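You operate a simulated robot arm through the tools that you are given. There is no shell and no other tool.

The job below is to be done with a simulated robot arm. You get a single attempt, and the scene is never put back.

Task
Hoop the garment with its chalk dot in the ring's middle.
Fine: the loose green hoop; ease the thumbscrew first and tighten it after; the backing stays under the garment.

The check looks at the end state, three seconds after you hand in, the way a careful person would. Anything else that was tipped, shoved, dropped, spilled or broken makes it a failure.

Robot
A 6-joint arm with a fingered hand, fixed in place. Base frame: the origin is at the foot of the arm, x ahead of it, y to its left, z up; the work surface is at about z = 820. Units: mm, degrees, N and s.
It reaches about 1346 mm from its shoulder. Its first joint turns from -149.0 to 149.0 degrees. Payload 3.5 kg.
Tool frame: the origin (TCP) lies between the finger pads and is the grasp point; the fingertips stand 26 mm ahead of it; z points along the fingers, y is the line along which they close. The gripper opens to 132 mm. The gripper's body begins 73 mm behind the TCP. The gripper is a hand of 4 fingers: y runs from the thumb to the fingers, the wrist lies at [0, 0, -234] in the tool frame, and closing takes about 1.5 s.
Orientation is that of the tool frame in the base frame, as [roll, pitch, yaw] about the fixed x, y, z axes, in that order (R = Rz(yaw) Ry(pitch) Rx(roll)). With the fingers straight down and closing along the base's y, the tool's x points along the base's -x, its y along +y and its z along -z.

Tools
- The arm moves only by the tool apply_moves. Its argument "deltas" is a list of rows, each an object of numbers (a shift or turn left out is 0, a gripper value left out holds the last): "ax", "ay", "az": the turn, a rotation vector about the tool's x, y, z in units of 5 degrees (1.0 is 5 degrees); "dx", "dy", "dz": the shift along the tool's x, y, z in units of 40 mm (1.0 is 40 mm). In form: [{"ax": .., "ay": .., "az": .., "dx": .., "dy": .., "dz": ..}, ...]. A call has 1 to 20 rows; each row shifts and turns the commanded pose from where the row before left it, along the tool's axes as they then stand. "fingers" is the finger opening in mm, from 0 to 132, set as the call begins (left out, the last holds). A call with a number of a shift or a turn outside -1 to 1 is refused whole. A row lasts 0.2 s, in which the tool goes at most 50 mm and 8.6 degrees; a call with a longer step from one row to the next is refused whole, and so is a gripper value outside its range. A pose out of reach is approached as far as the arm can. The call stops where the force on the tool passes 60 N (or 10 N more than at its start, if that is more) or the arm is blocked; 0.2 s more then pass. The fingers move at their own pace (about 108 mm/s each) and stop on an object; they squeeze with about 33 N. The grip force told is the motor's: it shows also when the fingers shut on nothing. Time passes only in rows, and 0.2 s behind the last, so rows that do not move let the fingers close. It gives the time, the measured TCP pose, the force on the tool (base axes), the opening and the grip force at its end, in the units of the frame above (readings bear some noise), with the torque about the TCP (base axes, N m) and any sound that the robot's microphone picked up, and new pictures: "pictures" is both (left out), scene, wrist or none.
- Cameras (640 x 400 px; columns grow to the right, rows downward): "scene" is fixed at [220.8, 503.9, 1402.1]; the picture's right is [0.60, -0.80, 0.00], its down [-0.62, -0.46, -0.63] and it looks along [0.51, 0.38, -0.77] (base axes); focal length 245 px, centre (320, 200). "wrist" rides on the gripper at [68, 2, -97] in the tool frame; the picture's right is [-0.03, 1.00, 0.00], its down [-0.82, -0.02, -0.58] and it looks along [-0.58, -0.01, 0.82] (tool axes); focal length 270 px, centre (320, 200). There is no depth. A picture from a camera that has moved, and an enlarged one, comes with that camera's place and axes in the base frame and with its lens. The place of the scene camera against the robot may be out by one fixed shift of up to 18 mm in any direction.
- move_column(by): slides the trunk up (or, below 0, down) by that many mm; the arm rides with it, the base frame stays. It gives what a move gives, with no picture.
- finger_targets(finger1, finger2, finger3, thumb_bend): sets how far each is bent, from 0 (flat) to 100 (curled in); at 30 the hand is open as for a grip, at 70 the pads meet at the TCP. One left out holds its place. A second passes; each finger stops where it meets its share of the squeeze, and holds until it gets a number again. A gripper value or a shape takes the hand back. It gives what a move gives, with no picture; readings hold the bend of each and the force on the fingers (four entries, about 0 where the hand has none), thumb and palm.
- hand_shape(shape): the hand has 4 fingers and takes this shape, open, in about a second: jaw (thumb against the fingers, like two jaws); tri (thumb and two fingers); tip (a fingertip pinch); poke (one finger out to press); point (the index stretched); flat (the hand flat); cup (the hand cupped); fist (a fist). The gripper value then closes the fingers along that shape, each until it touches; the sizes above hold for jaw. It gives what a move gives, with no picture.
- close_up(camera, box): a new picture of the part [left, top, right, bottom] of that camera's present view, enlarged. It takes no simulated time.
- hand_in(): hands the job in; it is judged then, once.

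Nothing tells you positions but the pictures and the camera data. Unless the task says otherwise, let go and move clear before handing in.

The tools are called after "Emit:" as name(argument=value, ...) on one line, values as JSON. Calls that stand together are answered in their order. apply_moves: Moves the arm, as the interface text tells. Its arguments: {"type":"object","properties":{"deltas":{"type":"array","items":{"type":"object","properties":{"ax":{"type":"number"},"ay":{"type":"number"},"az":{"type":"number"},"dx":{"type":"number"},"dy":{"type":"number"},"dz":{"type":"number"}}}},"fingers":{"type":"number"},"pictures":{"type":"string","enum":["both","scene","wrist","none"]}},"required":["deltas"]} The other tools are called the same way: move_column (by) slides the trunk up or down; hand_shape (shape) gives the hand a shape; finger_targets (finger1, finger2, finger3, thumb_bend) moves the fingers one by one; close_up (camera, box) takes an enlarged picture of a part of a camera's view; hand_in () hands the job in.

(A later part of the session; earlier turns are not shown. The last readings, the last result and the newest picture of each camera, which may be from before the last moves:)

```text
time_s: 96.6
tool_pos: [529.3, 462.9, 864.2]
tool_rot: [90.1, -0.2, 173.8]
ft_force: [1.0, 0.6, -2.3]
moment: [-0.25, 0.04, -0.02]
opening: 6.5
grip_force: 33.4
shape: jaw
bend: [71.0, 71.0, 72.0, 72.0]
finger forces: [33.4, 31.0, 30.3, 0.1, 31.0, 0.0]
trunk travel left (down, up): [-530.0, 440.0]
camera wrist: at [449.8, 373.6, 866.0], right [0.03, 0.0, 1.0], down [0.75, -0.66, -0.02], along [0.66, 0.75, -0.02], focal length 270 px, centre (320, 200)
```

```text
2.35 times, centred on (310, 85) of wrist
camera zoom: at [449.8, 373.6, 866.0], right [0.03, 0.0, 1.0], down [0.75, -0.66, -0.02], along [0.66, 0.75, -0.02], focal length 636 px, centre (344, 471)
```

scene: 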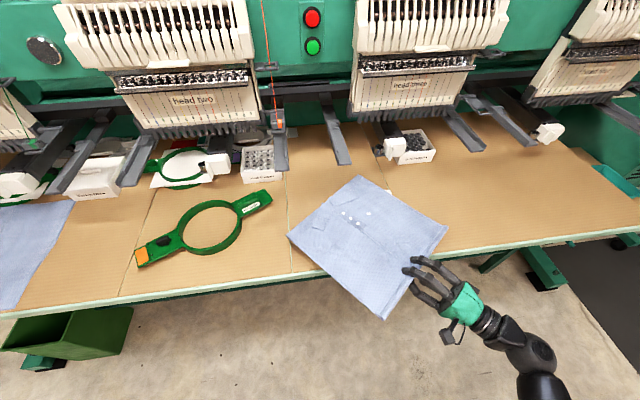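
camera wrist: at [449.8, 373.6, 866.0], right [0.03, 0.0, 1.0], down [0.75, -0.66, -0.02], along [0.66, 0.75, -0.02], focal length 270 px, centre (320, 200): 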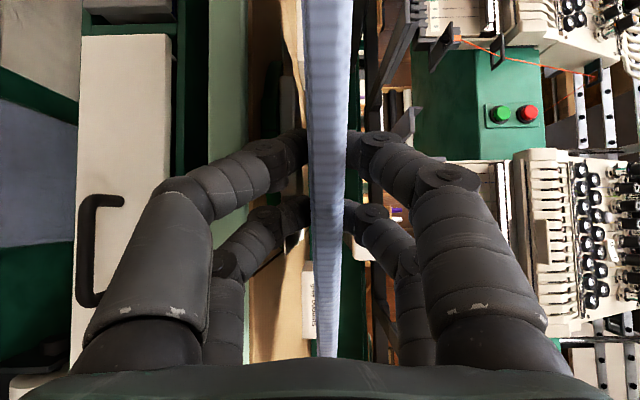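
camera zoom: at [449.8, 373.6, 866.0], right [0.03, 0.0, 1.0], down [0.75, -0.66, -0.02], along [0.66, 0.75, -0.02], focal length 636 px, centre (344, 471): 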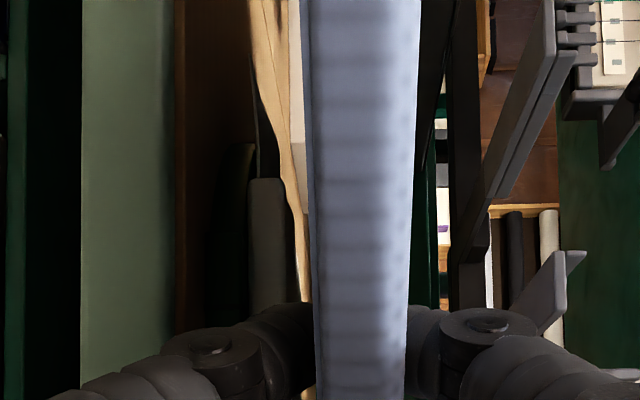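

The dot projects to (612, 631), right over the ring centre. The bar of the backing is only a few millimetres below the sheet, so I'll lower in small steps.

Emit:
move_column(by=-5)

Emit:
move_column(by=-4)

Emit:
apply_moves(deltas=[{"dz": 0}])

Emit:
close_up(camera="scene", box=[290, 140, 470, 280])

Emit:
close_up(camera="wrist", box=[180, 0, 440, 170])

```text
time_s: 97.1
tool_pos: [528.7, 462.6, 859.9]
tool_rot: [90.1, -0.1, 173.8]
ft_force: [-1.0, 0.1, -1.0]
moment: [-0.19, 0.04, -0.01]
opening: 6.4
grip_force: 33.0
shape: jaw
bend: [71.0, 71.0, 72.0, 72.0]
finger forces: [33.4, 31.1, 30.3, 0.0, 30.9, 0.0]
trunk travel left (down, up): [-525.0, 445.0]
```

```text
time_s: 97.7
tool_pos: [529.0, 463.3, 855.4]
tool_rot: [90.1, -0.1, 173.8]
ft_force: [-0.1, 0.3, -1.2]
moment: [-0.24, 0.04, -0.03]
opening: 6.6
grip_force: 32.7
shape: jaw
bend: [71.0, 71.0, 72.0, 72.0]
finger forces: [33.4, 31.0, 30.3, 0.1, 30.9, 0.0]
trunk travel left (down, up): [-521.0, 449.0]
```

```text
time_s: 98.0
tool_pos: [529.0, 463.1, 855.1]
tool_rot: [90.1, -0.1, 173.8]
ft_force: [-0.5, 0.4, -2.1]
moment: [-0.21, 0.06, 0.02]
opening: 6.8
grip_force: 33.0
shape: jaw
bend: [71.0, 71.0, 72.0, 72.0]
finger forces: [33.2, 31.0, 30.2, 0.0, 30.9, 0.0]
trunk travel left (down, up): [-521.0, 449.0]
camera wrist: at [449.8, 373.6, 857.0], right [0.03, 0.0, 1.0], down [0.75, -0.66, -0.02], along [0.66, 0.75, -0.02], focal length 270 px, centre (320, 200)
```

scene: 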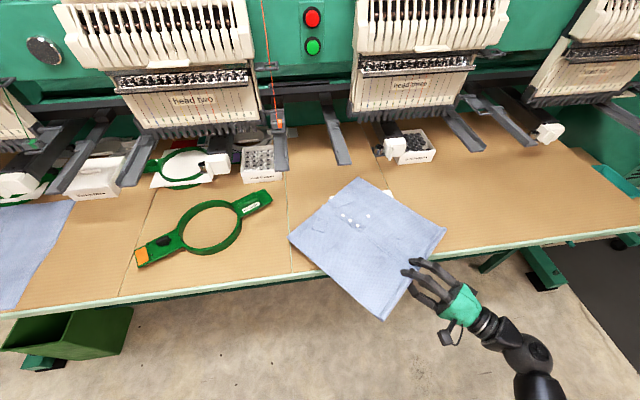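
wrist: 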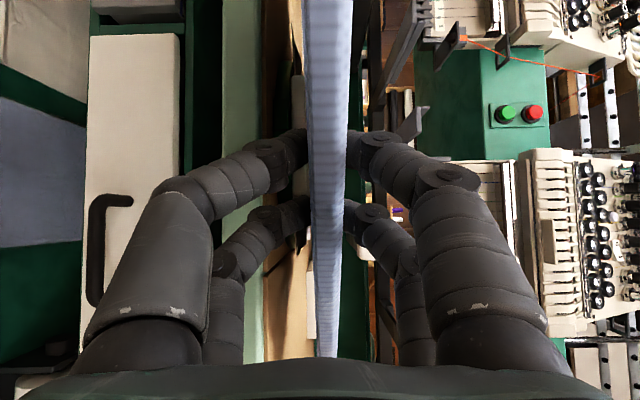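

```text
2.86 times, centred on (380, 210) of scene
camera zoom: at [220.8, 503.9, 1402.1], right [0.6, -0.8, 0.0], down [-0.62, -0.46, -0.63], along [0.51, 0.38, -0.77], focal length 700 px, centre (149, 171)
```

zoom: 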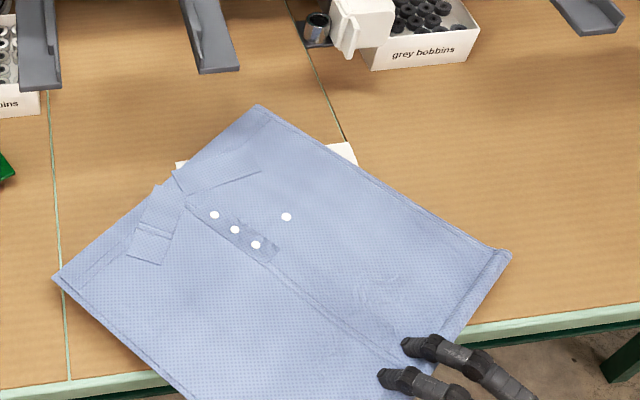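

```text
2.35 times, centred on (310, 85) of wrist
camera zoom: at [449.8, 373.6, 857.0], right [0.03, 0.0, 1.0], down [0.75, -0.66, -0.02], along [0.66, 0.75, -0.02], focal length 636 px, centre (344, 471)
```

zoom: 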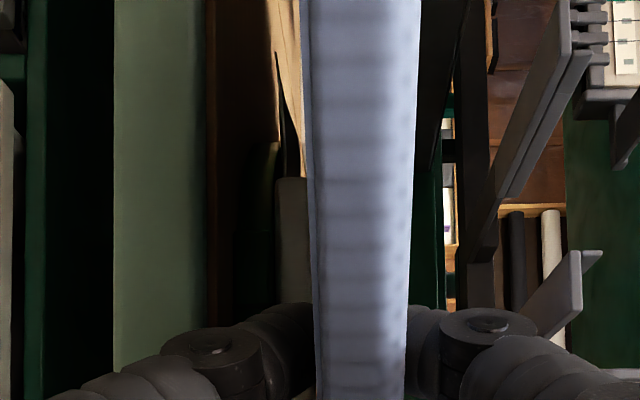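

Not yet supported. I'll continue down a few millimetres at a time.

Emit:
move_column(by=-4)

Emit:
move_column(by=-4)

Emit:
close_up(camera="scene", box=[290, 140, 470, 280])

Emit:
close_up(camera="wrist", box=[180, 0, 440, 170])

```text
time_s: 98.6
tool_pos: [529.1, 462.7, 850.9]
tool_rot: [90.0, -0.1, 173.9]
ft_force: [0.3, 0.3, -1.3]
moment: [-0.19, 0.04, 0.01]
opening: 6.5
grip_force: 32.4
shape: jaw
bend: [71.0, 71.0, 72.0, 72.0]
finger forces: [33.3, 31.0, 30.3, 0.0, 30.9, 0.1]
trunk travel left (down, up): [-517.0, 453.0]
```

```text
time_s: 99.1
tool_pos: [529.1, 462.8, 846.4]
tool_rot: [90.1, -0.1, 173.8]
ft_force: [-0.9, 0.2, -1.7]
moment: [-0.23, 0.03, 0.01]
opening: 6.4
grip_force: 32.4
shape: jaw
bend: [71.0, 71.0, 72.0, 72.0]
finger forces: [33.3, 31.0, 30.3, 0.0, 30.9, 0.0]
trunk travel left (down, up): [-513.0, 457.0]
```

```text
2.86 times, centred on (380, 210) of scene
camera zoom: at [220.8, 503.9, 1402.1], right [0.6, -0.8, 0.0], down [-0.62, -0.46, -0.63], along [0.51, 0.38, -0.77], focal length 700 px, centre (149, 171)
```

zoom: 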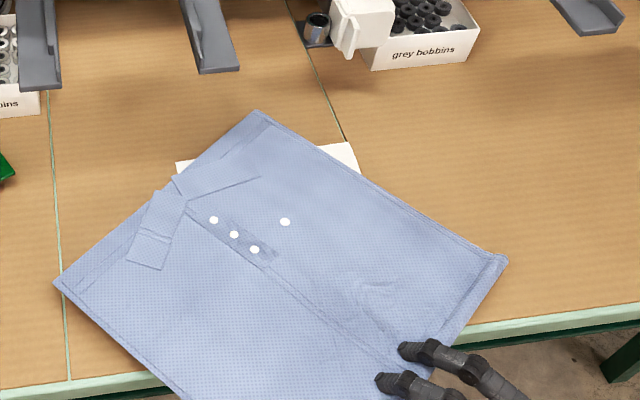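

```text
2.35 times, centred on (310, 85) of wrist
camera zoom: at [449.8, 373.6, 849.0], right [0.03, 0.0, 1.0], down [0.75, -0.66, -0.02], along [0.66, 0.75, -0.02], focal length 636 px, centre (344, 471)
```

zoom: 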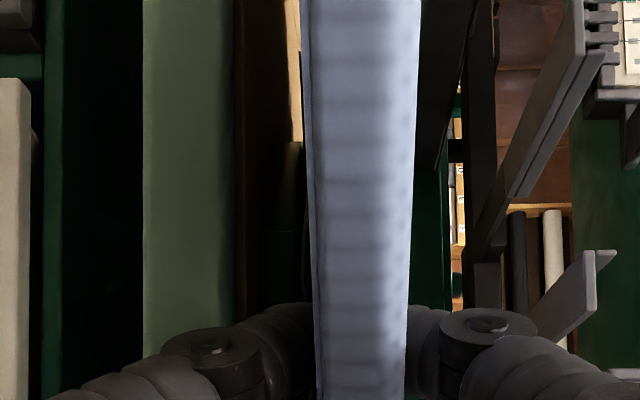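

Still free, with the dot holding at (611, 631). I'll keep lowering.

Emit:
move_column(by=-4)

Emit:
move_column(by=-3)

Emit:
close_up(camera="scene", box=[290, 140, 470, 280])

Emit:
close_up(camera="wrist", box=[180, 0, 440, 170])

```text
time_s: 99.6
tool_pos: [529.3, 464.2, 843.1]
tool_rot: [90.1, -0.1, 173.8]
ft_force: [0.1, 0.1, -0.9]
moment: [-0.22, 0.03, 0.0]
opening: 6.4
grip_force: 33.4
shape: jaw
bend: [71.0, 71.0, 72.0, 72.0]
finger forces: [33.4, 31.0, 30.3, 0.0, 30.9, 0.1]
trunk travel left (down, up): [-509.0, 461.0]
```

```text
time_s: 100.2
tool_pos: [529.2, 462.6, 839.9]
tool_rot: [90.3, 0.0, 173.9]
ft_force: [0.6, -0.6, -1.9]
moment: [-0.22, 0.05, 0.0]
opening: 6.6
grip_force: 33.1
shape: jaw
bend: [71.0, 71.0, 72.0, 72.0]
finger forces: [33.3, 31.0, 30.4, 0.0, 31.0, 0.1]
trunk travel left (down, up): [-506.0, 464.0]
```

```text
2.86 times, centred on (380, 210) of scene
camera zoom: at [220.8, 503.9, 1402.1], right [0.6, -0.8, 0.0], down [-0.62, -0.46, -0.63], along [0.51, 0.38, -0.77], focal length 700 px, centre (149, 171)
```

zoom: 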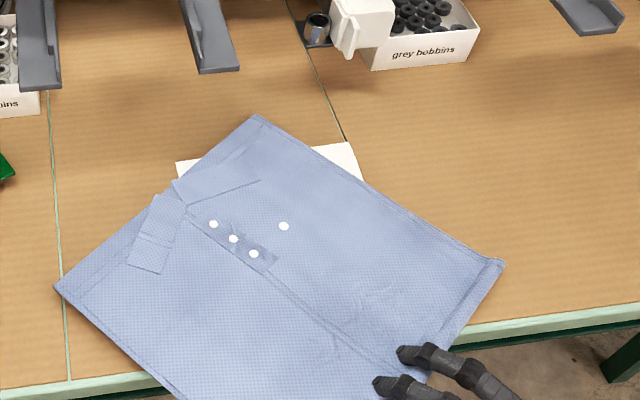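

```text
2.35 times, centred on (310, 85) of wrist
camera zoom: at [449.8, 373.6, 842.0], right [0.03, 0.0, 1.0], down [0.75, -0.66, -0.02], along [0.66, 0.75, -0.02], focal length 636 px, centre (344, 471)
```

zoom: 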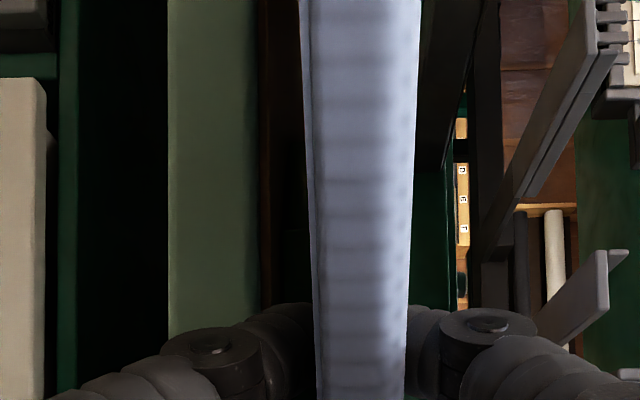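

Still no support. Two more small steps.

Emit:
move_column(by=-3)

Emit:
move_column(by=-3)

Emit:
close_up(camera="scene", box=[290, 140, 470, 280])

```text
time_s: 100.7
tool_pos: [528.6, 461.8, 836.9]
tool_rot: [90.0, 0.0, 173.7]
ft_force: [0.4, -0.2, -0.5]
moment: [-0.17, -0.08, 0.0]
opening: 6.6
grip_force: 33.2
shape: jaw
bend: [71.0, 71.0, 72.0, 72.0]
finger forces: [32.3, 32.4, 29.7, 0.0, 31.6, 0.0]
trunk travel left (down, up): [-503.0, 467.0]
```

```text
time_s: 101.2
tool_pos: [529.4, 463.7, 834.1]
tool_rot: [90.1, -0.1, 173.9]
ft_force: [-0.1, -0.6, 1.2]
moment: [0.04, -0.13, -0.04]
opening: 6.3
grip_force: 33.9
shape: jaw
bend: [71.0, 71.0, 72.0, 72.0]
finger forces: [31.2, 33.1, 29.0, 0.1, 30.8, 0.0]
trunk travel left (down, up): [-500.0, 470.0]
```

```text
2.86 times, centred on (380, 210) of scene
camera zoom: at [220.8, 503.9, 1402.1], right [0.6, -0.8, 0.0], down [-0.62, -0.46, -0.63], along [0.51, 0.38, -0.77], focal length 700 px, centre (149, 171)
```

zoom: 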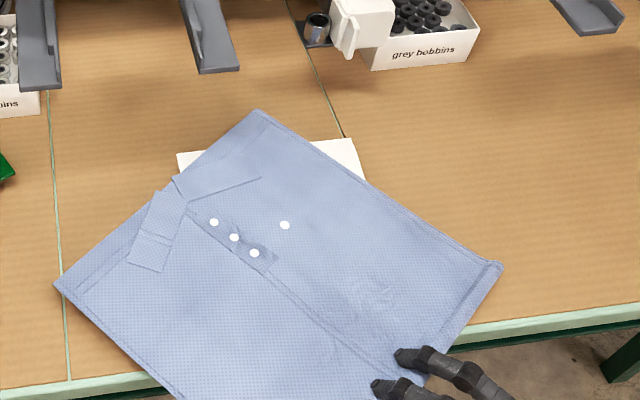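

The garment now rests on the ring and backing with the dot at about (611, 630). I'll open the fingers a little and withdraw, angling to the right to keep within reach.

Emit:
apply_moves(deltas=[{"dz": 0}, {"dz": 0}, {"dz": 0}, {"dz": 0}, {"dz": 0}], fingers=40, pictures="wrist")

Emit:
close_up(camera="scene", box=[290, 140, 470, 280])

Emit:
close_up(camera="wrist", box=[180, 30, 440, 250])

```text
time_s: 102.4
tool_pos: [530.3, 463.0, 835.2]
tool_rot: [90.1, 0.0, 173.8]
ft_force: [-0.5, 1.1, 0.0]
moment: [-0.04, 0.01, -0.02]
opening: 39.7
grip_force: 0.2
shape: jaw
bend: [74.0, 74.0, 74.0, 70.0]
finger forces: [0.1, 0.0, 0.0, 0.0, 0.1, 0.0]
trunk travel left (down, up): [-500.0, 470.0]
camera wrist: at [449.8, 373.6, 836.1], right [0.03, 0.0, 1.0], down [0.75, -0.66, -0.02], along [0.66, 0.75, -0.02], focal length 270 px, centre (320, 200)
```

wrist: 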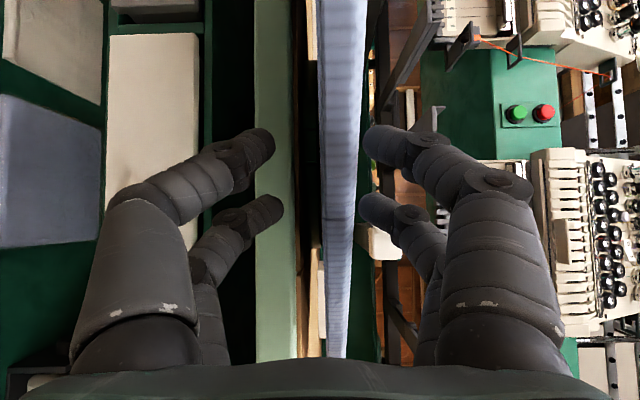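

```text
2.86 times, centred on (380, 210) of scene
camera zoom: at [220.8, 503.9, 1402.1], right [0.6, -0.8, 0.0], down [-0.62, -0.46, -0.63], along [0.51, 0.38, -0.77], focal length 700 px, centre (149, 171)
```

zoom: 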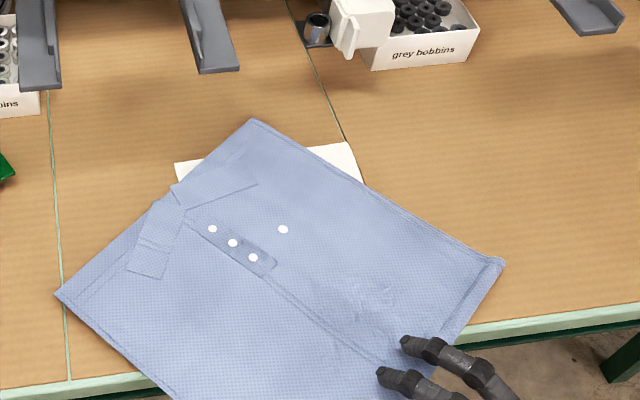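

```text
1.82 times, centred on (310, 140) of wrist
camera zoom: at [449.8, 373.6, 836.1], right [0.03, 0.0, 1.0], down [0.75, -0.66, -0.02], along [0.66, 0.75, -0.02], focal length 491 px, centre (338, 309)
```

zoom: 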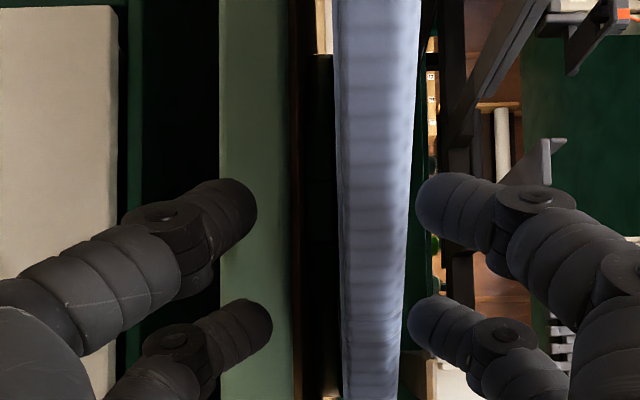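

The garment is released and stays put; the roll now sits a little high between the fingers. I'll raise the hand 8 mm to centre on it and withdraw.

Emit:
move_column(by=8)

Emit:
apply_moves(deltas=[{"dz": -0.25, "dx": -0.2}, {"dz": -0.3, "dx": -0.25}, {"dz": -0.3, "dx": -0.25}, {"dz": -0.3, "dx": -0.3}, {"dz": -0.3, "dx": -0.5}])

Emit:
close_up(camera="scene", box=[290, 140, 470, 280])

```text
time_s: 103.0
tool_pos: [529.4, 463.0, 842.0]
tool_rot: [90.2, 0.0, 173.9]
ft_force: [-0.3, 0.3, 0.6]
moment: [-0.03, 0.03, -0.01]
opening: 39.8
grip_force: 0.1
shape: jaw
bend: [74.0, 74.0, 74.0, 70.0]
finger forces: [0.1, 0.0, 0.1, 0.1, 0.0, 0.0]
trunk travel left (down, up): [-508.0, 462.0]
```

```text
time_s: 104.2
tool_pos: [584.0, 399.1, 840.9]
tool_rot: [90.1, -0.1, 173.8]
ft_force: [-0.1, -0.1, -0.5]
moment: [-0.01, -0.02, -0.02]
opening: 39.5
grip_force: 0.2
shape: jaw
bend: [74.0, 74.0, 74.0, 70.0]
finger forces: [0.0, 0.1, 0.0, 0.0, 0.0, 0.0]
trunk travel left (down, up): [-508.0, 462.0]
camera wrist: at [503.0, 309.4, 844.1], right [0.03, 0.0, 1.0], down [0.75, -0.66, -0.02], along [0.66, 0.75, -0.02], focal length 270 px, centre (320, 200)
```

scene: 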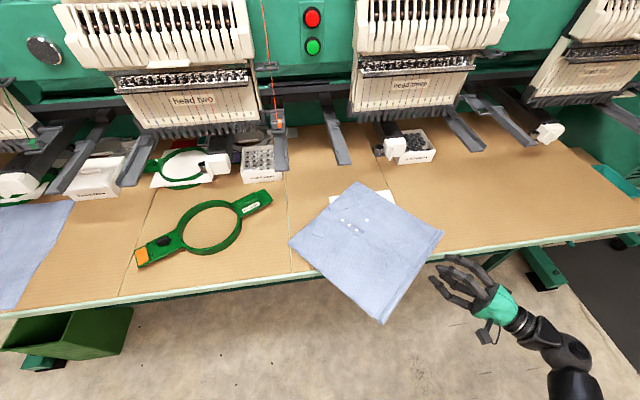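
wrist: 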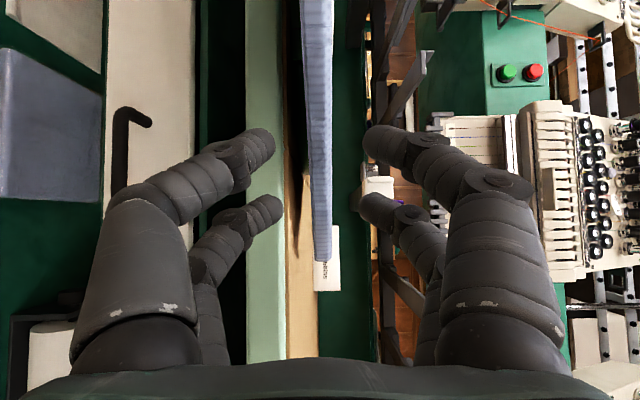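

```text
2.86 times, centred on (380, 210) of scene
camera zoom: at [220.8, 503.9, 1402.1], right [0.6, -0.8, 0.0], down [-0.62, -0.46, -0.63], along [0.51, 0.38, -0.77], focal length 700 px, centre (149, 171)
```

zoom: 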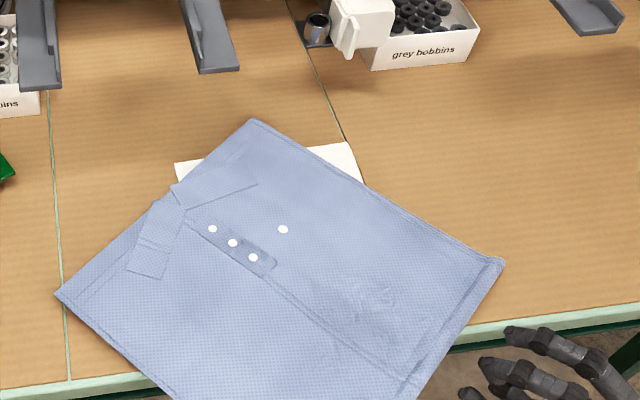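

The garment lies steady and the backing hasn't moved. I'll raise the trunk and bring the hand back to pointing down.

Emit:
move_column(by=455)

Emit:
apply_moves(deltas=[{"ax": 1, "dy": -0.51, "dz": -0.022}, {"ax": 1, "dy": -0.51, "dz": -0.022}, {"ax": 1, "dy": -0.51, "dz": -0.022}, {"ax": 1, "dy": -0.51, "dz": -0.022}, {"ax": 1, "dy": -0.51, "dz": -0.022}, {"ax": 1, "dy": -0.51, "dz": -0.022}, {"ax": 1, "dy": -0.51, "dz": -0.022}, {"ax": 1, "dy": -0.51, "dz": -0.022}, {"ax": 1, "dy": -0.51, "dz": -0.022}, {"ax": 1, "dy": -0.51, "dz": -0.022}, {"ax": 1, "dy": -0.51, "dz": -0.022}, {"ax": 1, "dy": -0.51, "dz": -0.022}, {"ax": 1, "dy": -0.51, "dz": -0.022}, {"ax": 1, "dy": -0.51, "dz": -0.022}, {"ax": 1, "dy": -0.51, "dz": -0.022}, {"ax": 1, "dy": -0.51, "dz": -0.022}, {"ax": 1, "dy": -0.51, "dz": -0.022}, {"ax": 1, "dy": -0.51, "dz": -0.022}], fingers=70)

```text
refused: 455 is not a number from -400 to 400
```

```text
time_s: 108.0
tool_pos: [558.5, 165.4, 608.8]
tool_rot: [-179.8, 0.0, 173.9]
ft_force: [0.1, -0.6, -0.8]
moment: [-0.01, 0.0, -0.02]
opening: 69.3
grip_force: 0.0
shape: jaw
bend: [72.0, 72.0, 72.0, 70.0]
finger forces: [0.0, 0.0, 0.0, 0.0, 0.0, 0.1]
trunk travel left (down, up): [-508.0, 462.0]
camera wrist: at [489.4, 174.7, 705.7], right [0.13, 0.99, 0.0], down [0.81, -0.11, 0.58], along [0.57, -0.08, -0.82], focal length 270 px, centre (320, 200)
```

scene: 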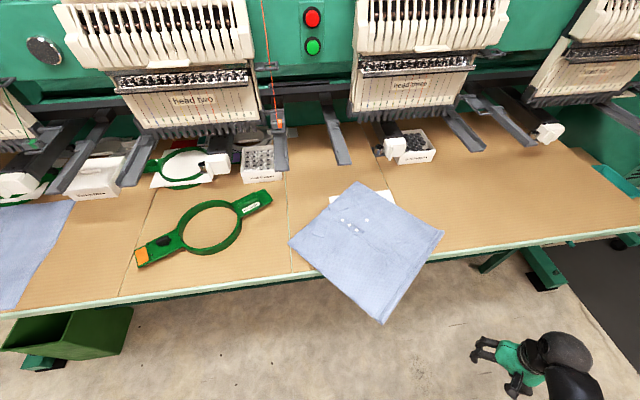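
wrist: 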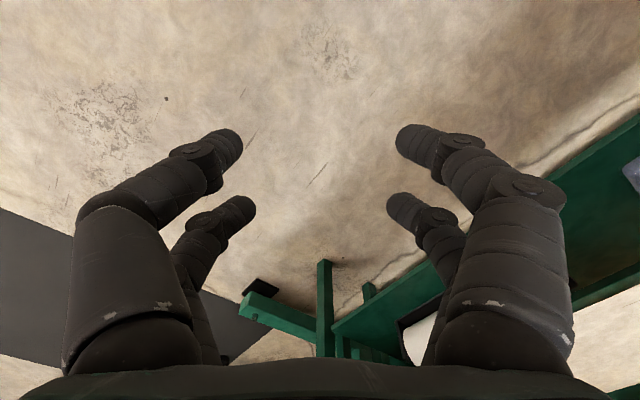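

The trunk step was too large and refused, but the hand swung down safely in the free space before the table. I'll raise the trunk in two steps.

Emit:
move_column(by=400)

Emit:
move_column(by=55)

Emit:
apply_moves(deltas=[{"dz": 0}])

Emit:
close_up(camera="scene", box=[120, 170, 300, 290])

```text
time_s: 111.8
tool_pos: [557.8, 165.6, 1009.0]
tool_rot: [-179.8, 0.0, 173.8]
ft_force: [-0.4, 0.3, -0.1]
moment: [0.0, 0.01, 0.01]
opening: 69.2
grip_force: 0.1
shape: jaw
bend: [72.0, 72.0, 72.0, 70.0]
finger forces: [0.0, 0.0, 0.1, 0.0, 0.0, 0.0]
trunk travel left (down, up): [-908.0, 62.0]
```

```text
time_s: 112.8
tool_pos: [558.0, 167.1, 1063.6]
tool_rot: [-179.9, -0.1, 173.7]
ft_force: [-0.8, -0.3, 0.5]
moment: [-0.01, 0.02, 0.02]
opening: 69.6
grip_force: 0.0
shape: jaw
bend: [72.0, 72.0, 72.0, 70.0]
finger forces: [0.1, 0.0, 0.0, 0.0, 0.0, 0.1]
trunk travel left (down, up): [-963.0, 7.0]
```

```text
time_s: 113.2
tool_pos: [558.4, 166.6, 1063.7]
tool_rot: [-179.9, -0.1, 173.8]
ft_force: [0.6, 0.1, 0.1]
moment: [-0.03, -0.02, -0.02]
opening: 69.4
grip_force: 0.1
shape: jaw
bend: [72.0, 72.0, 72.0, 70.0]
finger forces: [0.0, 0.1, 0.0, 0.1, 0.0, 0.0]
trunk travel left (down, up): [-963.0, 7.0]
camera wrist: at [489.5, 174.9, 1160.7], right [0.13, 0.99, 0.0], down [0.81, -0.11, 0.58], along [0.57, -0.08, -0.82], focal length 270 px, centre (320, 200)
```

scene: 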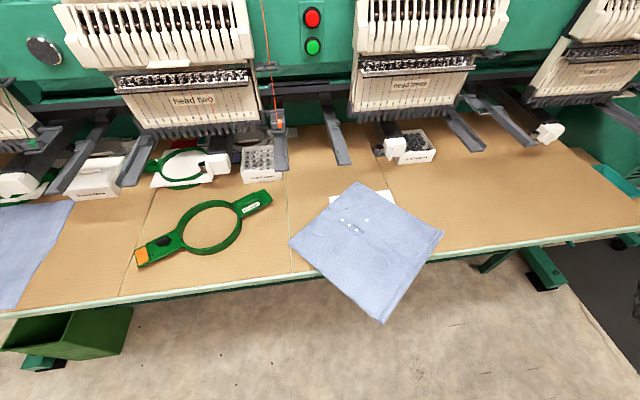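
wrist: 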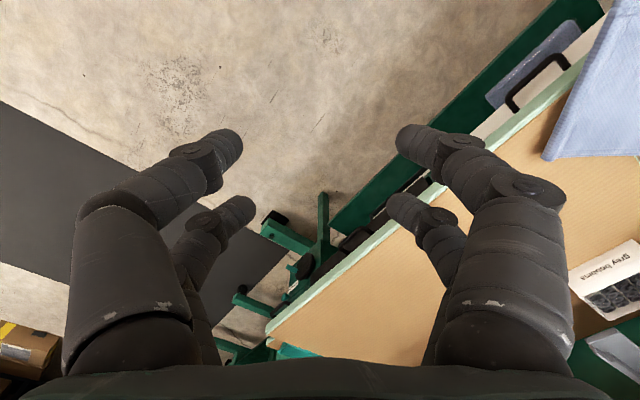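

```text
3.33 times, centred on (210, 230) of scene
camera zoom: at [220.8, 503.9, 1402.1], right [0.6, -0.8, 0.0], down [-0.62, -0.46, -0.63], along [0.51, 0.38, -0.77], focal length 817 px, centre (687, 100)
```

zoom: 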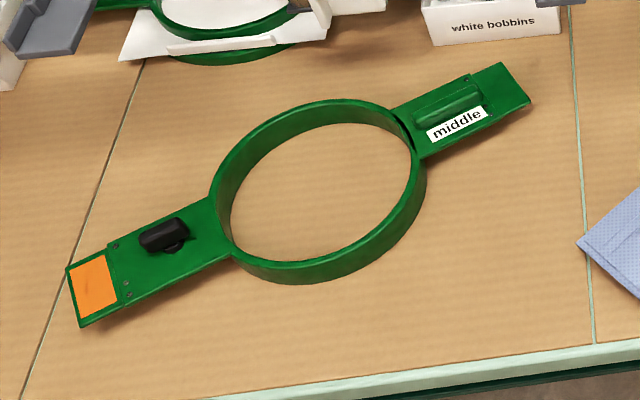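

The loosened hoop lies at nearly the same angle as the garment, which is convenient. I'll go to its raised handle near (449, 922) and line up the fingers across it.

Emit:
apply_moves(deltas=[{"dx": 0.25, "dy": 0.972}, {"dx": 0.25, "dy": 0.972}, {"dx": 0.25, "dy": 0.972}, {"dx": 0.25, "dy": 0.972}, {"dx": 0.25, "dy": 0.972}, {"dx": 0.25, "dy": 0.972}, {"dx": 0.25, "dy": 0.972}, {"dx": 0.25, "dy": 0.972}, {"dx": 0.25, "dy": 0.972}, {"dx": 0.25, "dy": 0.972}, {"dx": 0.25, "dy": 0.972}, {"dx": 0.25, "dy": 0.972}, {"dx": 0.25, "dy": 0.972}, {"dx": 0.25, "dy": 0.972}, {"dx": 0.25, "dy": 0.972}, {"dx": 0.25, "dy": 0.972}, {"dx": 0.25, "dy": 0.972}, {"dx": 0.25, "dy": 0.972}, {"dx": 0.25, "dy": 0.972}], pictures="wrist")

Emit:
apply_moves(deltas=[{"az": 1}, {"az": 1}, {"az": 0.16}], fingers=60)

Emit:
close_up(camera="wrist", box=[200, 30, 440, 230])

```text
time_s: 117.2
tool_pos: [450.0, 922.4, 1064.3]
tool_rot: [-179.9, -0.1, 173.7]
ft_force: [0.5, -0.2, -0.3]
moment: [-0.02, 0.0, 0.01]
opening: 69.7
grip_force: 0.0
shape: jaw
bend: [72.0, 72.0, 72.0, 70.0]
finger forces: [0.0, 0.0, 0.1, 0.0, 0.0, 0.1]
trunk travel left (down, up): [-963.0, 7.0]
camera wrist: at [381.1, 930.3, 1160.5], right [0.13, 0.99, 0.0], down [0.81, -0.11, 0.58], along [0.57, -0.08, -0.82], focal length 270 px, centre (320, 200)
```

wrist: 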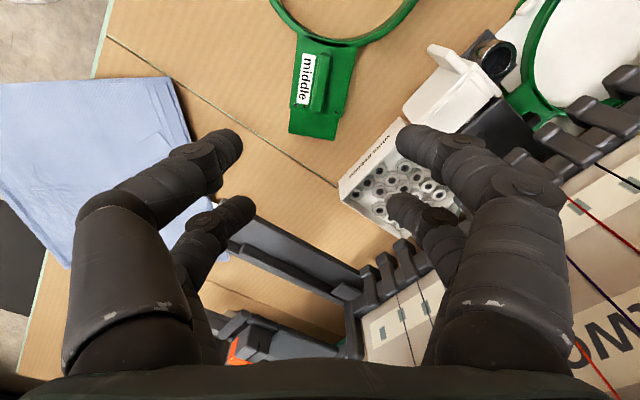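

```text
time_s: 118.0
tool_pos: [448.9, 920.0, 1064.5]
tool_rot: [-179.9, -0.1, 163.0]
ft_force: [0.7, -0.2, -0.4]
moment: [0.03, 0.0, -0.02]
opening: 60.4
grip_force: 0.1
shape: jaw
bend: [73.0, 73.0, 73.0, 70.0]
finger forces: [0.0, 0.1, 0.0, 0.0, 0.0, 0.1]
trunk travel left (down, up): [-963.0, 7.0]
camera wrist: at [383.4, 942.4, 1160.8], right [0.32, 0.95, 0.0], down [0.78, -0.26, 0.58], along [0.55, -0.18, -0.82], focal length 270 px, centre (320, 200)
```

scene: 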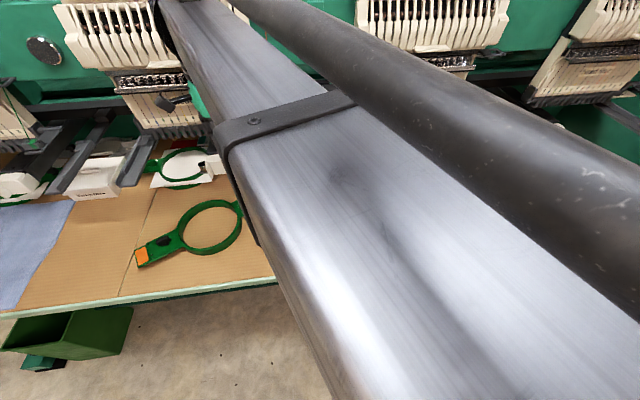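
wrist: 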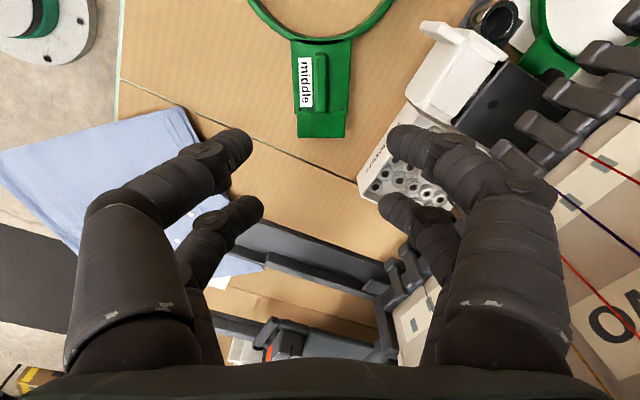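

```text
2.00 times, centred on (320, 130) of wrist
camera zoom: at [383.4, 942.4, 1160.8], right [0.32, 0.95, 0.0], down [0.78, -0.26, 0.58], along [0.55, -0.18, -0.82], focal length 541 px, centre (320, 340)
```

zoom: 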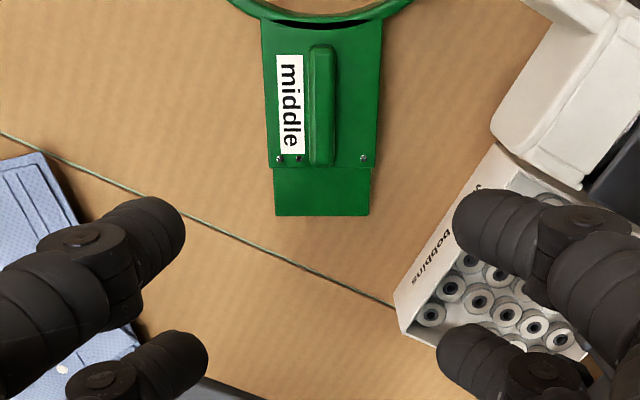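

The handle is straight below, but the machine head is close on its far side. I'll check that clearance before going down.

Emit:
close_up(camera="wrist", box=[380, 0, 640, 300])

Emit:
close_up(camera="wrist", box=[200, 180, 460, 370])

Emit:
close_up(camera="scene", box=[80, 60, 300, 220])

```text
1.33 times, centred on (510, 150) of wrist
camera zoom: at [383.4, 942.4, 1160.8], right [0.32, 0.95, 0.0], down [0.78, -0.26, 0.58], along [0.55, -0.18, -0.82], focal length 360 px, centre (67, 267)
```

zoom: 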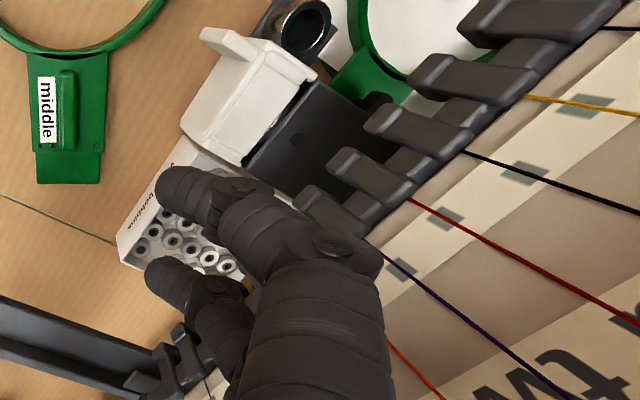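

```text
2.11 times, centred on (330, 275) of wrist
camera zoom: at [383.4, 942.4, 1160.8], right [0.32, 0.95, 0.0], down [0.78, -0.26, 0.58], along [0.55, -0.18, -0.82], focal length 569 px, centre (299, 42)
```

zoom: 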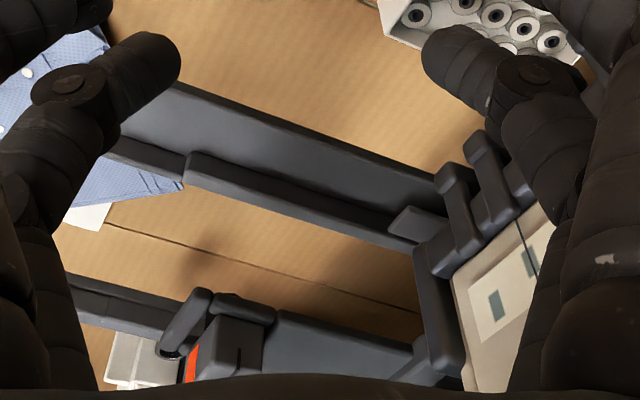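

```text
2.50 times, centred on (190, 140) of scene
camera zoom: at [220.8, 503.9, 1402.1], right [0.6, -0.8, 0.0], down [-0.62, -0.46, -0.63], along [0.51, 0.38, -0.77], focal length 613 px, centre (645, 350)
```

zoom: 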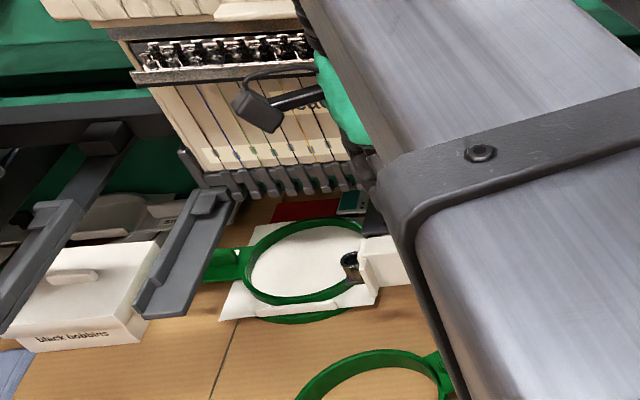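

The needle combs are about 100 mm beyond the handle, so the hand (64 mm half-width) clears them. I'll trim the position and descend in steps with checks.

Emit:
apply_moves(deltas=[{"dx": 0.15, "dy": 0.047}], pictures="none")

Emit:
move_column(by=-70)

Emit:
move_column(by=-70)

Emit:
apply_moves(deltas=[{"dz": 0}], pictures="wrist")

Emit:
close_up(camera="wrist", box=[220, 60, 420, 230])

```text
time_s: 118.4
tool_pos: [443.2, 924.8, 1064.0]
tool_rot: [-179.9, -0.1, 163.0]
ft_force: [-0.6, 0.0, -0.1]
moment: [0.0, 0.0, 0.03]
opening: 61.0
grip_force: 0.0
shape: jaw
bend: [73.0, 73.0, 73.0, 70.0]
finger forces: [0.0, 0.0, 0.0, 0.1, 0.0, 0.1]
trunk travel left (down, up): [-963.0, 7.0]
```

```text
time_s: 119.4
tool_pos: [442.8, 924.6, 994.5]
tool_rot: [-179.9, -0.2, 163.0]
ft_force: [0.5, 0.5, 0.8]
moment: [-0.01, 0.01, -0.03]
opening: 60.7
grip_force: 0.1
shape: jaw
bend: [73.0, 73.0, 73.0, 70.0]
finger forces: [0.0, 0.0, 0.0, 0.0, 0.0, 0.0]
trunk travel left (down, up): [-893.0, 77.0]
```

```text
time_s: 120.5
tool_pos: [444.3, 924.6, 923.8]
tool_rot: [-179.9, -0.1, 163.0]
ft_force: [-0.3, 0.6, 0.5]
moment: [0.02, -0.02, 0.02]
opening: 60.3
grip_force: 0.1
shape: jaw
bend: [73.0, 73.0, 73.0, 70.0]
finger forces: [0.0, 0.0, 0.1, 0.0, 0.0, 0.1]
trunk travel left (down, up): [-823.0, 147.0]
```

```text
time_s: 120.9
tool_pos: [445.2, 924.6, 924.2]
tool_rot: [-179.9, -0.1, 162.9]
ft_force: [-0.4, 0.9, 0.9]
moment: [0.0, 0.04, 0.0]
opening: 60.4
grip_force: 0.0
shape: jaw
bend: [73.0, 73.0, 73.0, 70.0]
finger forces: [0.0, 0.0, 0.1, 0.1, 0.1, 0.0]
trunk travel left (down, up): [-823.0, 147.0]
camera wrist: at [378.2, 946.2, 1020.7], right [0.32, 0.95, 0.0], down [0.78, -0.26, 0.58], along [0.55, -0.18, -0.82], focal length 270 px, centre (320, 200)
```

wrist: 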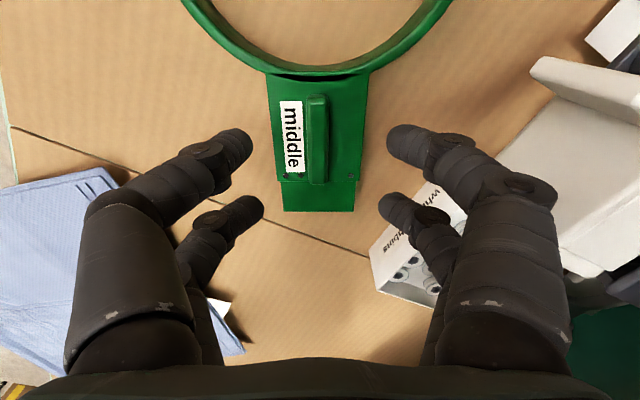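

```text
2.35 times, centred on (320, 145) of wrist
camera zoom: at [378.2, 946.2, 1020.7], right [0.32, 0.95, 0.0], down [0.78, -0.26, 0.58], along [0.55, -0.18, -0.82], focal length 636 px, centre (320, 329)
```

zoom: 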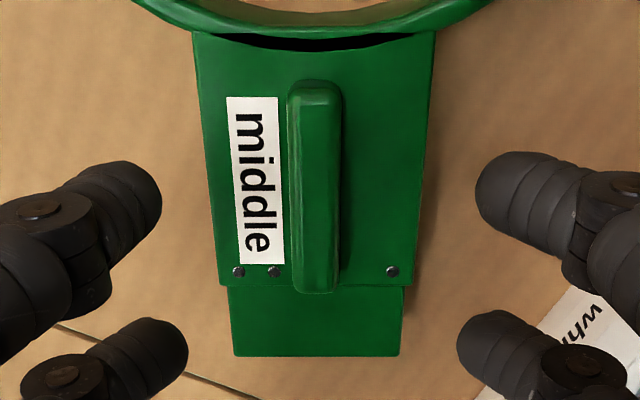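

The handle bar is centred between the fingers. I'll narrow the opening a bit, descend to the plate, and grip.

Emit:
apply_moves(deltas=[{"dx": 0.05}, {"dz": 0}], fingers=36, pictures="none")

Emit:
move_column(by=-44)

Emit:
apply_moves(deltas=[{"dz": 0}, {"dz": 0}, {"dz": 0}, {"dz": 0}, {"dz": 0}], fingers=0)

Emit:
close_up(camera="wrist", box=[220, 60, 420, 230])

```text
time_s: 121.5
tool_pos: [441.1, 924.1, 923.7]
tool_rot: [-179.9, -0.2, 163.0]
ft_force: [0.7, -0.1, 0.1]
moment: [0.0, -0.01, -0.02]
opening: 36.4
grip_force: 0.0
shape: jaw
bend: [73.0, 73.0, 73.0, 70.0]
finger forces: [0.1, 0.1, 0.1, 0.1, 0.0, 0.0]
trunk travel left (down, up): [-823.0, 147.0]
```

```text
time_s: 122.4
tool_pos: [442.2, 926.2, 879.0]
tool_rot: [-179.9, -0.1, 163.0]
ft_force: [-0.1, -0.1, -0.5]
moment: [0.03, 0.0, -0.03]
opening: 36.4
grip_force: 0.0
shape: jaw
bend: [73.0, 73.0, 73.0, 70.0]
finger forces: [0.0, 0.1, 0.0, 0.0, 0.0, 0.0]
trunk travel left (down, up): [-779.0, 191.0]
```

```text
time_s: 123.6
tool_pos: [441.5, 924.5, 882.3]
tool_rot: [179.8, 0.0, 163.0]
ft_force: [7.4, 3.0, 24.3]
moment: [0.35, 0.26, -0.21]
opening: 5.3
grip_force: 33.4
shape: jaw
bend: [72.0, 74.0, 71.0, 70.0]
finger forces: [48.1, 0.0, 0.0, 0.0, 42.1, 0.0]
trunk travel left (down, up): [-779.0, 191.0]
camera wrist: at [376.5, 945.5, 978.7], right [0.32, 0.95, 0.0], down [0.77, -0.26, 0.58], along [0.55, -0.18, -0.82], focal length 270 px, centre (320, 200)
```

scene: 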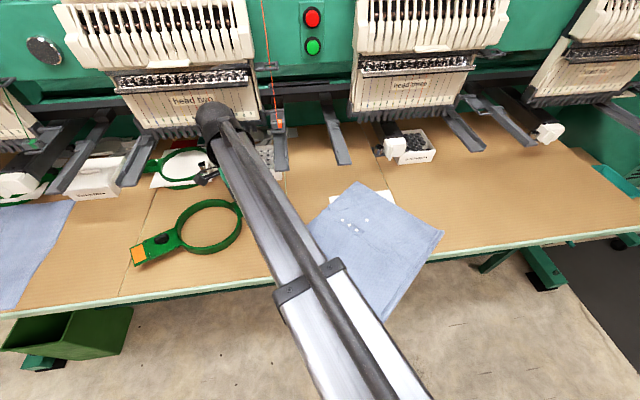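
wrist: 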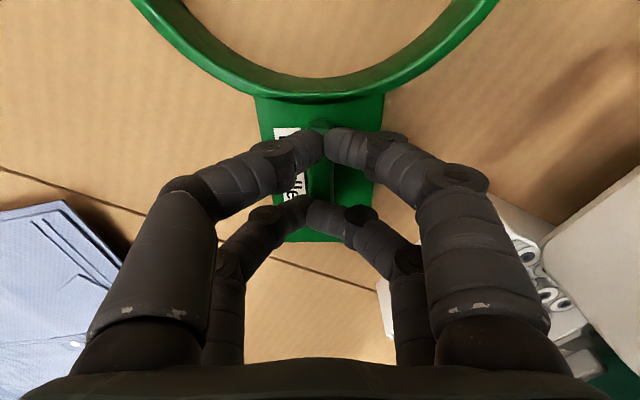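

```text
2.35 times, centred on (320, 145) of wrist
camera zoom: at [376.5, 945.5, 978.7], right [0.32, 0.95, 0.0], down [0.77, -0.26, 0.58], along [0.55, -0.18, -0.82], focal length 636 px, centre (320, 329)
```

zoom: 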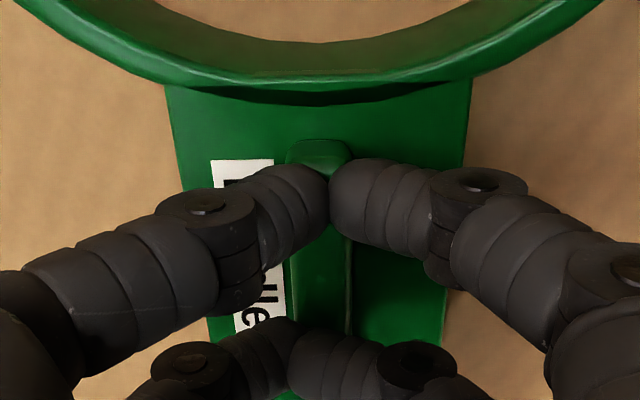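

The handle rib is too low for the round fingertips — they closed over it. I'll open, rise, and instead grip the bracket plate by its edges.

Emit:
apply_moves(deltas=[{"dz": 0}, {"dz": 0}, {"dz": 0}], fingers=36, pictures="none")

Emit:
move_column(by=50)

Emit:
apply_moves(deltas=[{"dz": 0}, {"dz": 0}, {"dz": 0}], fingers=92)

Emit:
close_up(camera="wrist", box=[190, 40, 450, 240])

```text
time_s: 124.4
tool_pos: [441.2, 925.1, 879.5]
tool_rot: [-179.9, 0.0, 163.0]
ft_force: [0.0, -0.6, 0.2]
moment: [-0.04, -0.04, 0.01]
opening: 35.8
grip_force: 0.0
shape: jaw
bend: [73.0, 73.0, 73.0, 70.0]
finger forces: [0.1, 0.0, 0.0, 0.1, 0.1, 0.0]
trunk travel left (down, up): [-779.0, 191.0]
```

```text
time_s: 125.3
tool_pos: [442.6, 925.3, 929.0]
tool_rot: [-179.9, -0.2, 162.9]
ft_force: [0.3, -0.4, -0.7]
moment: [0.01, -0.02, 0.05]
opening: 35.8
grip_force: 0.1
shape: jaw
bend: [73.0, 73.0, 73.0, 70.0]
finger forces: [0.0, 0.2, 0.0, 0.0, 0.1, 0.1]
trunk travel left (down, up): [-829.0, 141.0]
```

```text
time_s: 126.1
tool_pos: [441.7, 925.9, 930.4]
tool_rot: [-180.0, -0.1, 163.1]
ft_force: [-0.4, 0.3, -0.2]
moment: [0.01, 0.02, 0.04]
opening: 91.7
grip_force: 0.0
shape: jaw
bend: [68.0, 68.0, 68.0, 58.0]
finger forces: [0.0, 0.1, 0.0, 0.1, 0.1, 0.0]
trunk travel left (down, up): [-829.0, 141.0]
camera wrist: at [376.1, 946.8, 1026.7], right [0.32, 0.95, 0.0], down [0.78, -0.26, 0.58], along [0.55, -0.18, -0.82], focal length 270 px, centre (320, 200)
```

scene: 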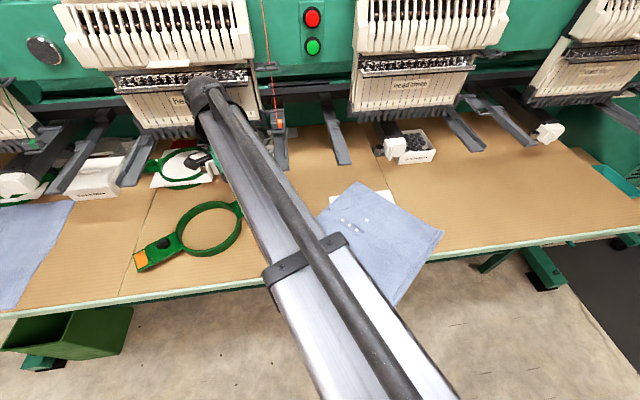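
wrist: 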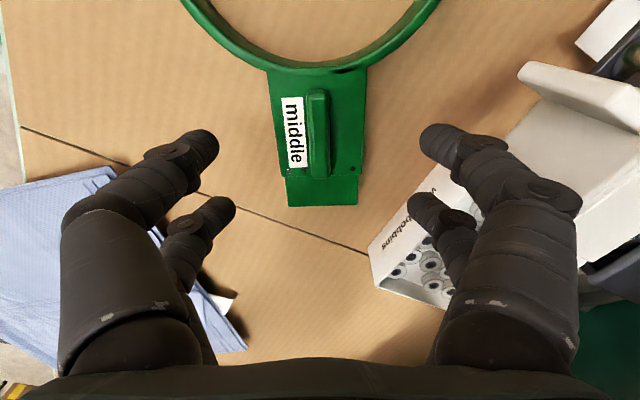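

```text
2.00 times, centred on (320, 140) of wrist
camera zoom: at [376.1, 946.8, 1026.7], right [0.32, 0.95, 0.0], down [0.78, -0.26, 0.58], along [0.55, -0.18, -0.82], focal length 541 px, centre (320, 320)
```

zoom: 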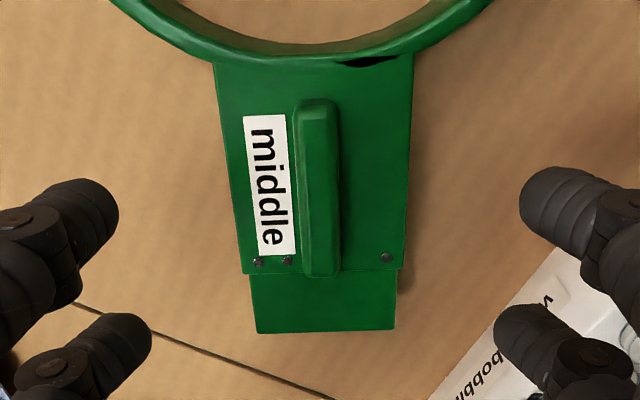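

The plate is about 58 mm wide and centred between the fingers, with the bobbin box well clear. I'll descend so the fingertips are beside the plate edges and close.

Emit:
move_column(by=-62)

Emit:
apply_moves(deltas=[{"dz": 0}, {"dz": 0}, {"dz": 0}, {"dz": 0}, {"dz": 0}], fingers=20)

Emit:
close_up(camera="wrist", box=[190, 40, 450, 240])

```text
time_s: 127.1
tool_pos: [441.6, 925.2, 867.8]
tool_rot: [-179.9, -0.1, 163.0]
ft_force: [-0.3, 0.8, -0.3]
moment: [0.02, 0.04, -0.01]
opening: 91.7
grip_force: 0.0
shape: jaw
bend: [68.0, 68.0, 68.0, 58.0]
finger forces: [0.0, 0.0, 0.1, 0.0, 0.1, 0.0]
trunk travel left (down, up): [-767.0, 203.0]
```

```text
time_s: 128.3
tool_pos: [442.8, 924.4, 868.8]
tool_rot: [-179.9, -0.1, 163.0]
ft_force: [5.2, -1.7, 10.5]
moment: [0.04, 0.12, 0.01]
opening: 33.1
grip_force: 33.3
shape: jaw
bend: [73.0, 76.0, 76.0, 70.0]
finger forces: [34.8, 23.6, 21.8, 0.0, 36.5, 0.0]
trunk travel left (down, up): [-767.0, 203.0]
camera wrist: at [376.4, 945.8, 965.8], right [0.32, 0.95, 0.0], down [0.78, -0.26, 0.58], along [0.55, -0.18, -0.82], focal length 270 px, centre (320, 200)
```

scene: 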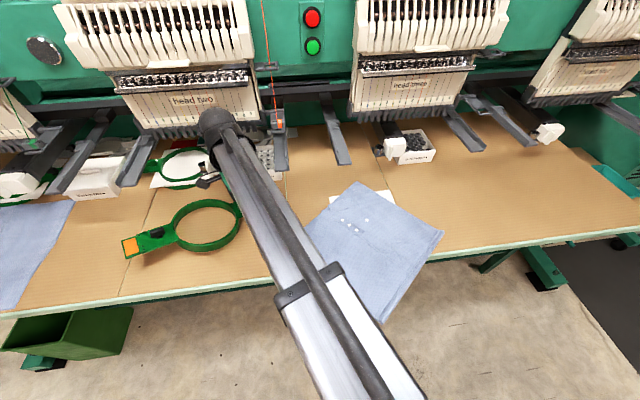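
wrist: 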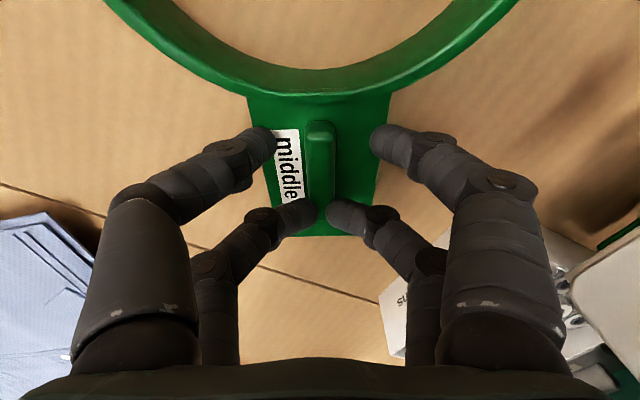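

```text
2.00 times, centred on (320, 140) of wrist
camera zoom: at [376.4, 945.8, 965.8], right [0.32, 0.95, 0.0], down [0.78, -0.26, 0.58], along [0.55, -0.18, -0.82], focal length 541 px, centre (320, 320)
```

zoom: 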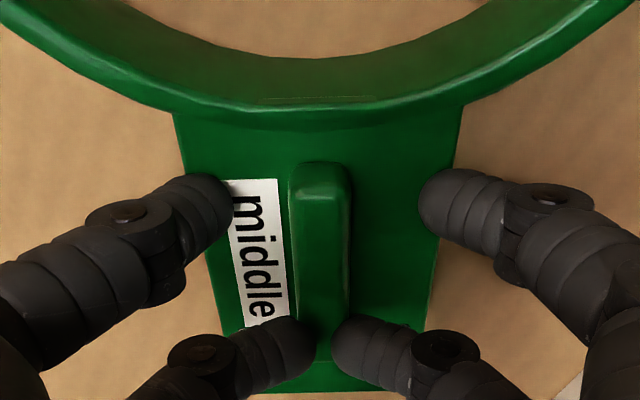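

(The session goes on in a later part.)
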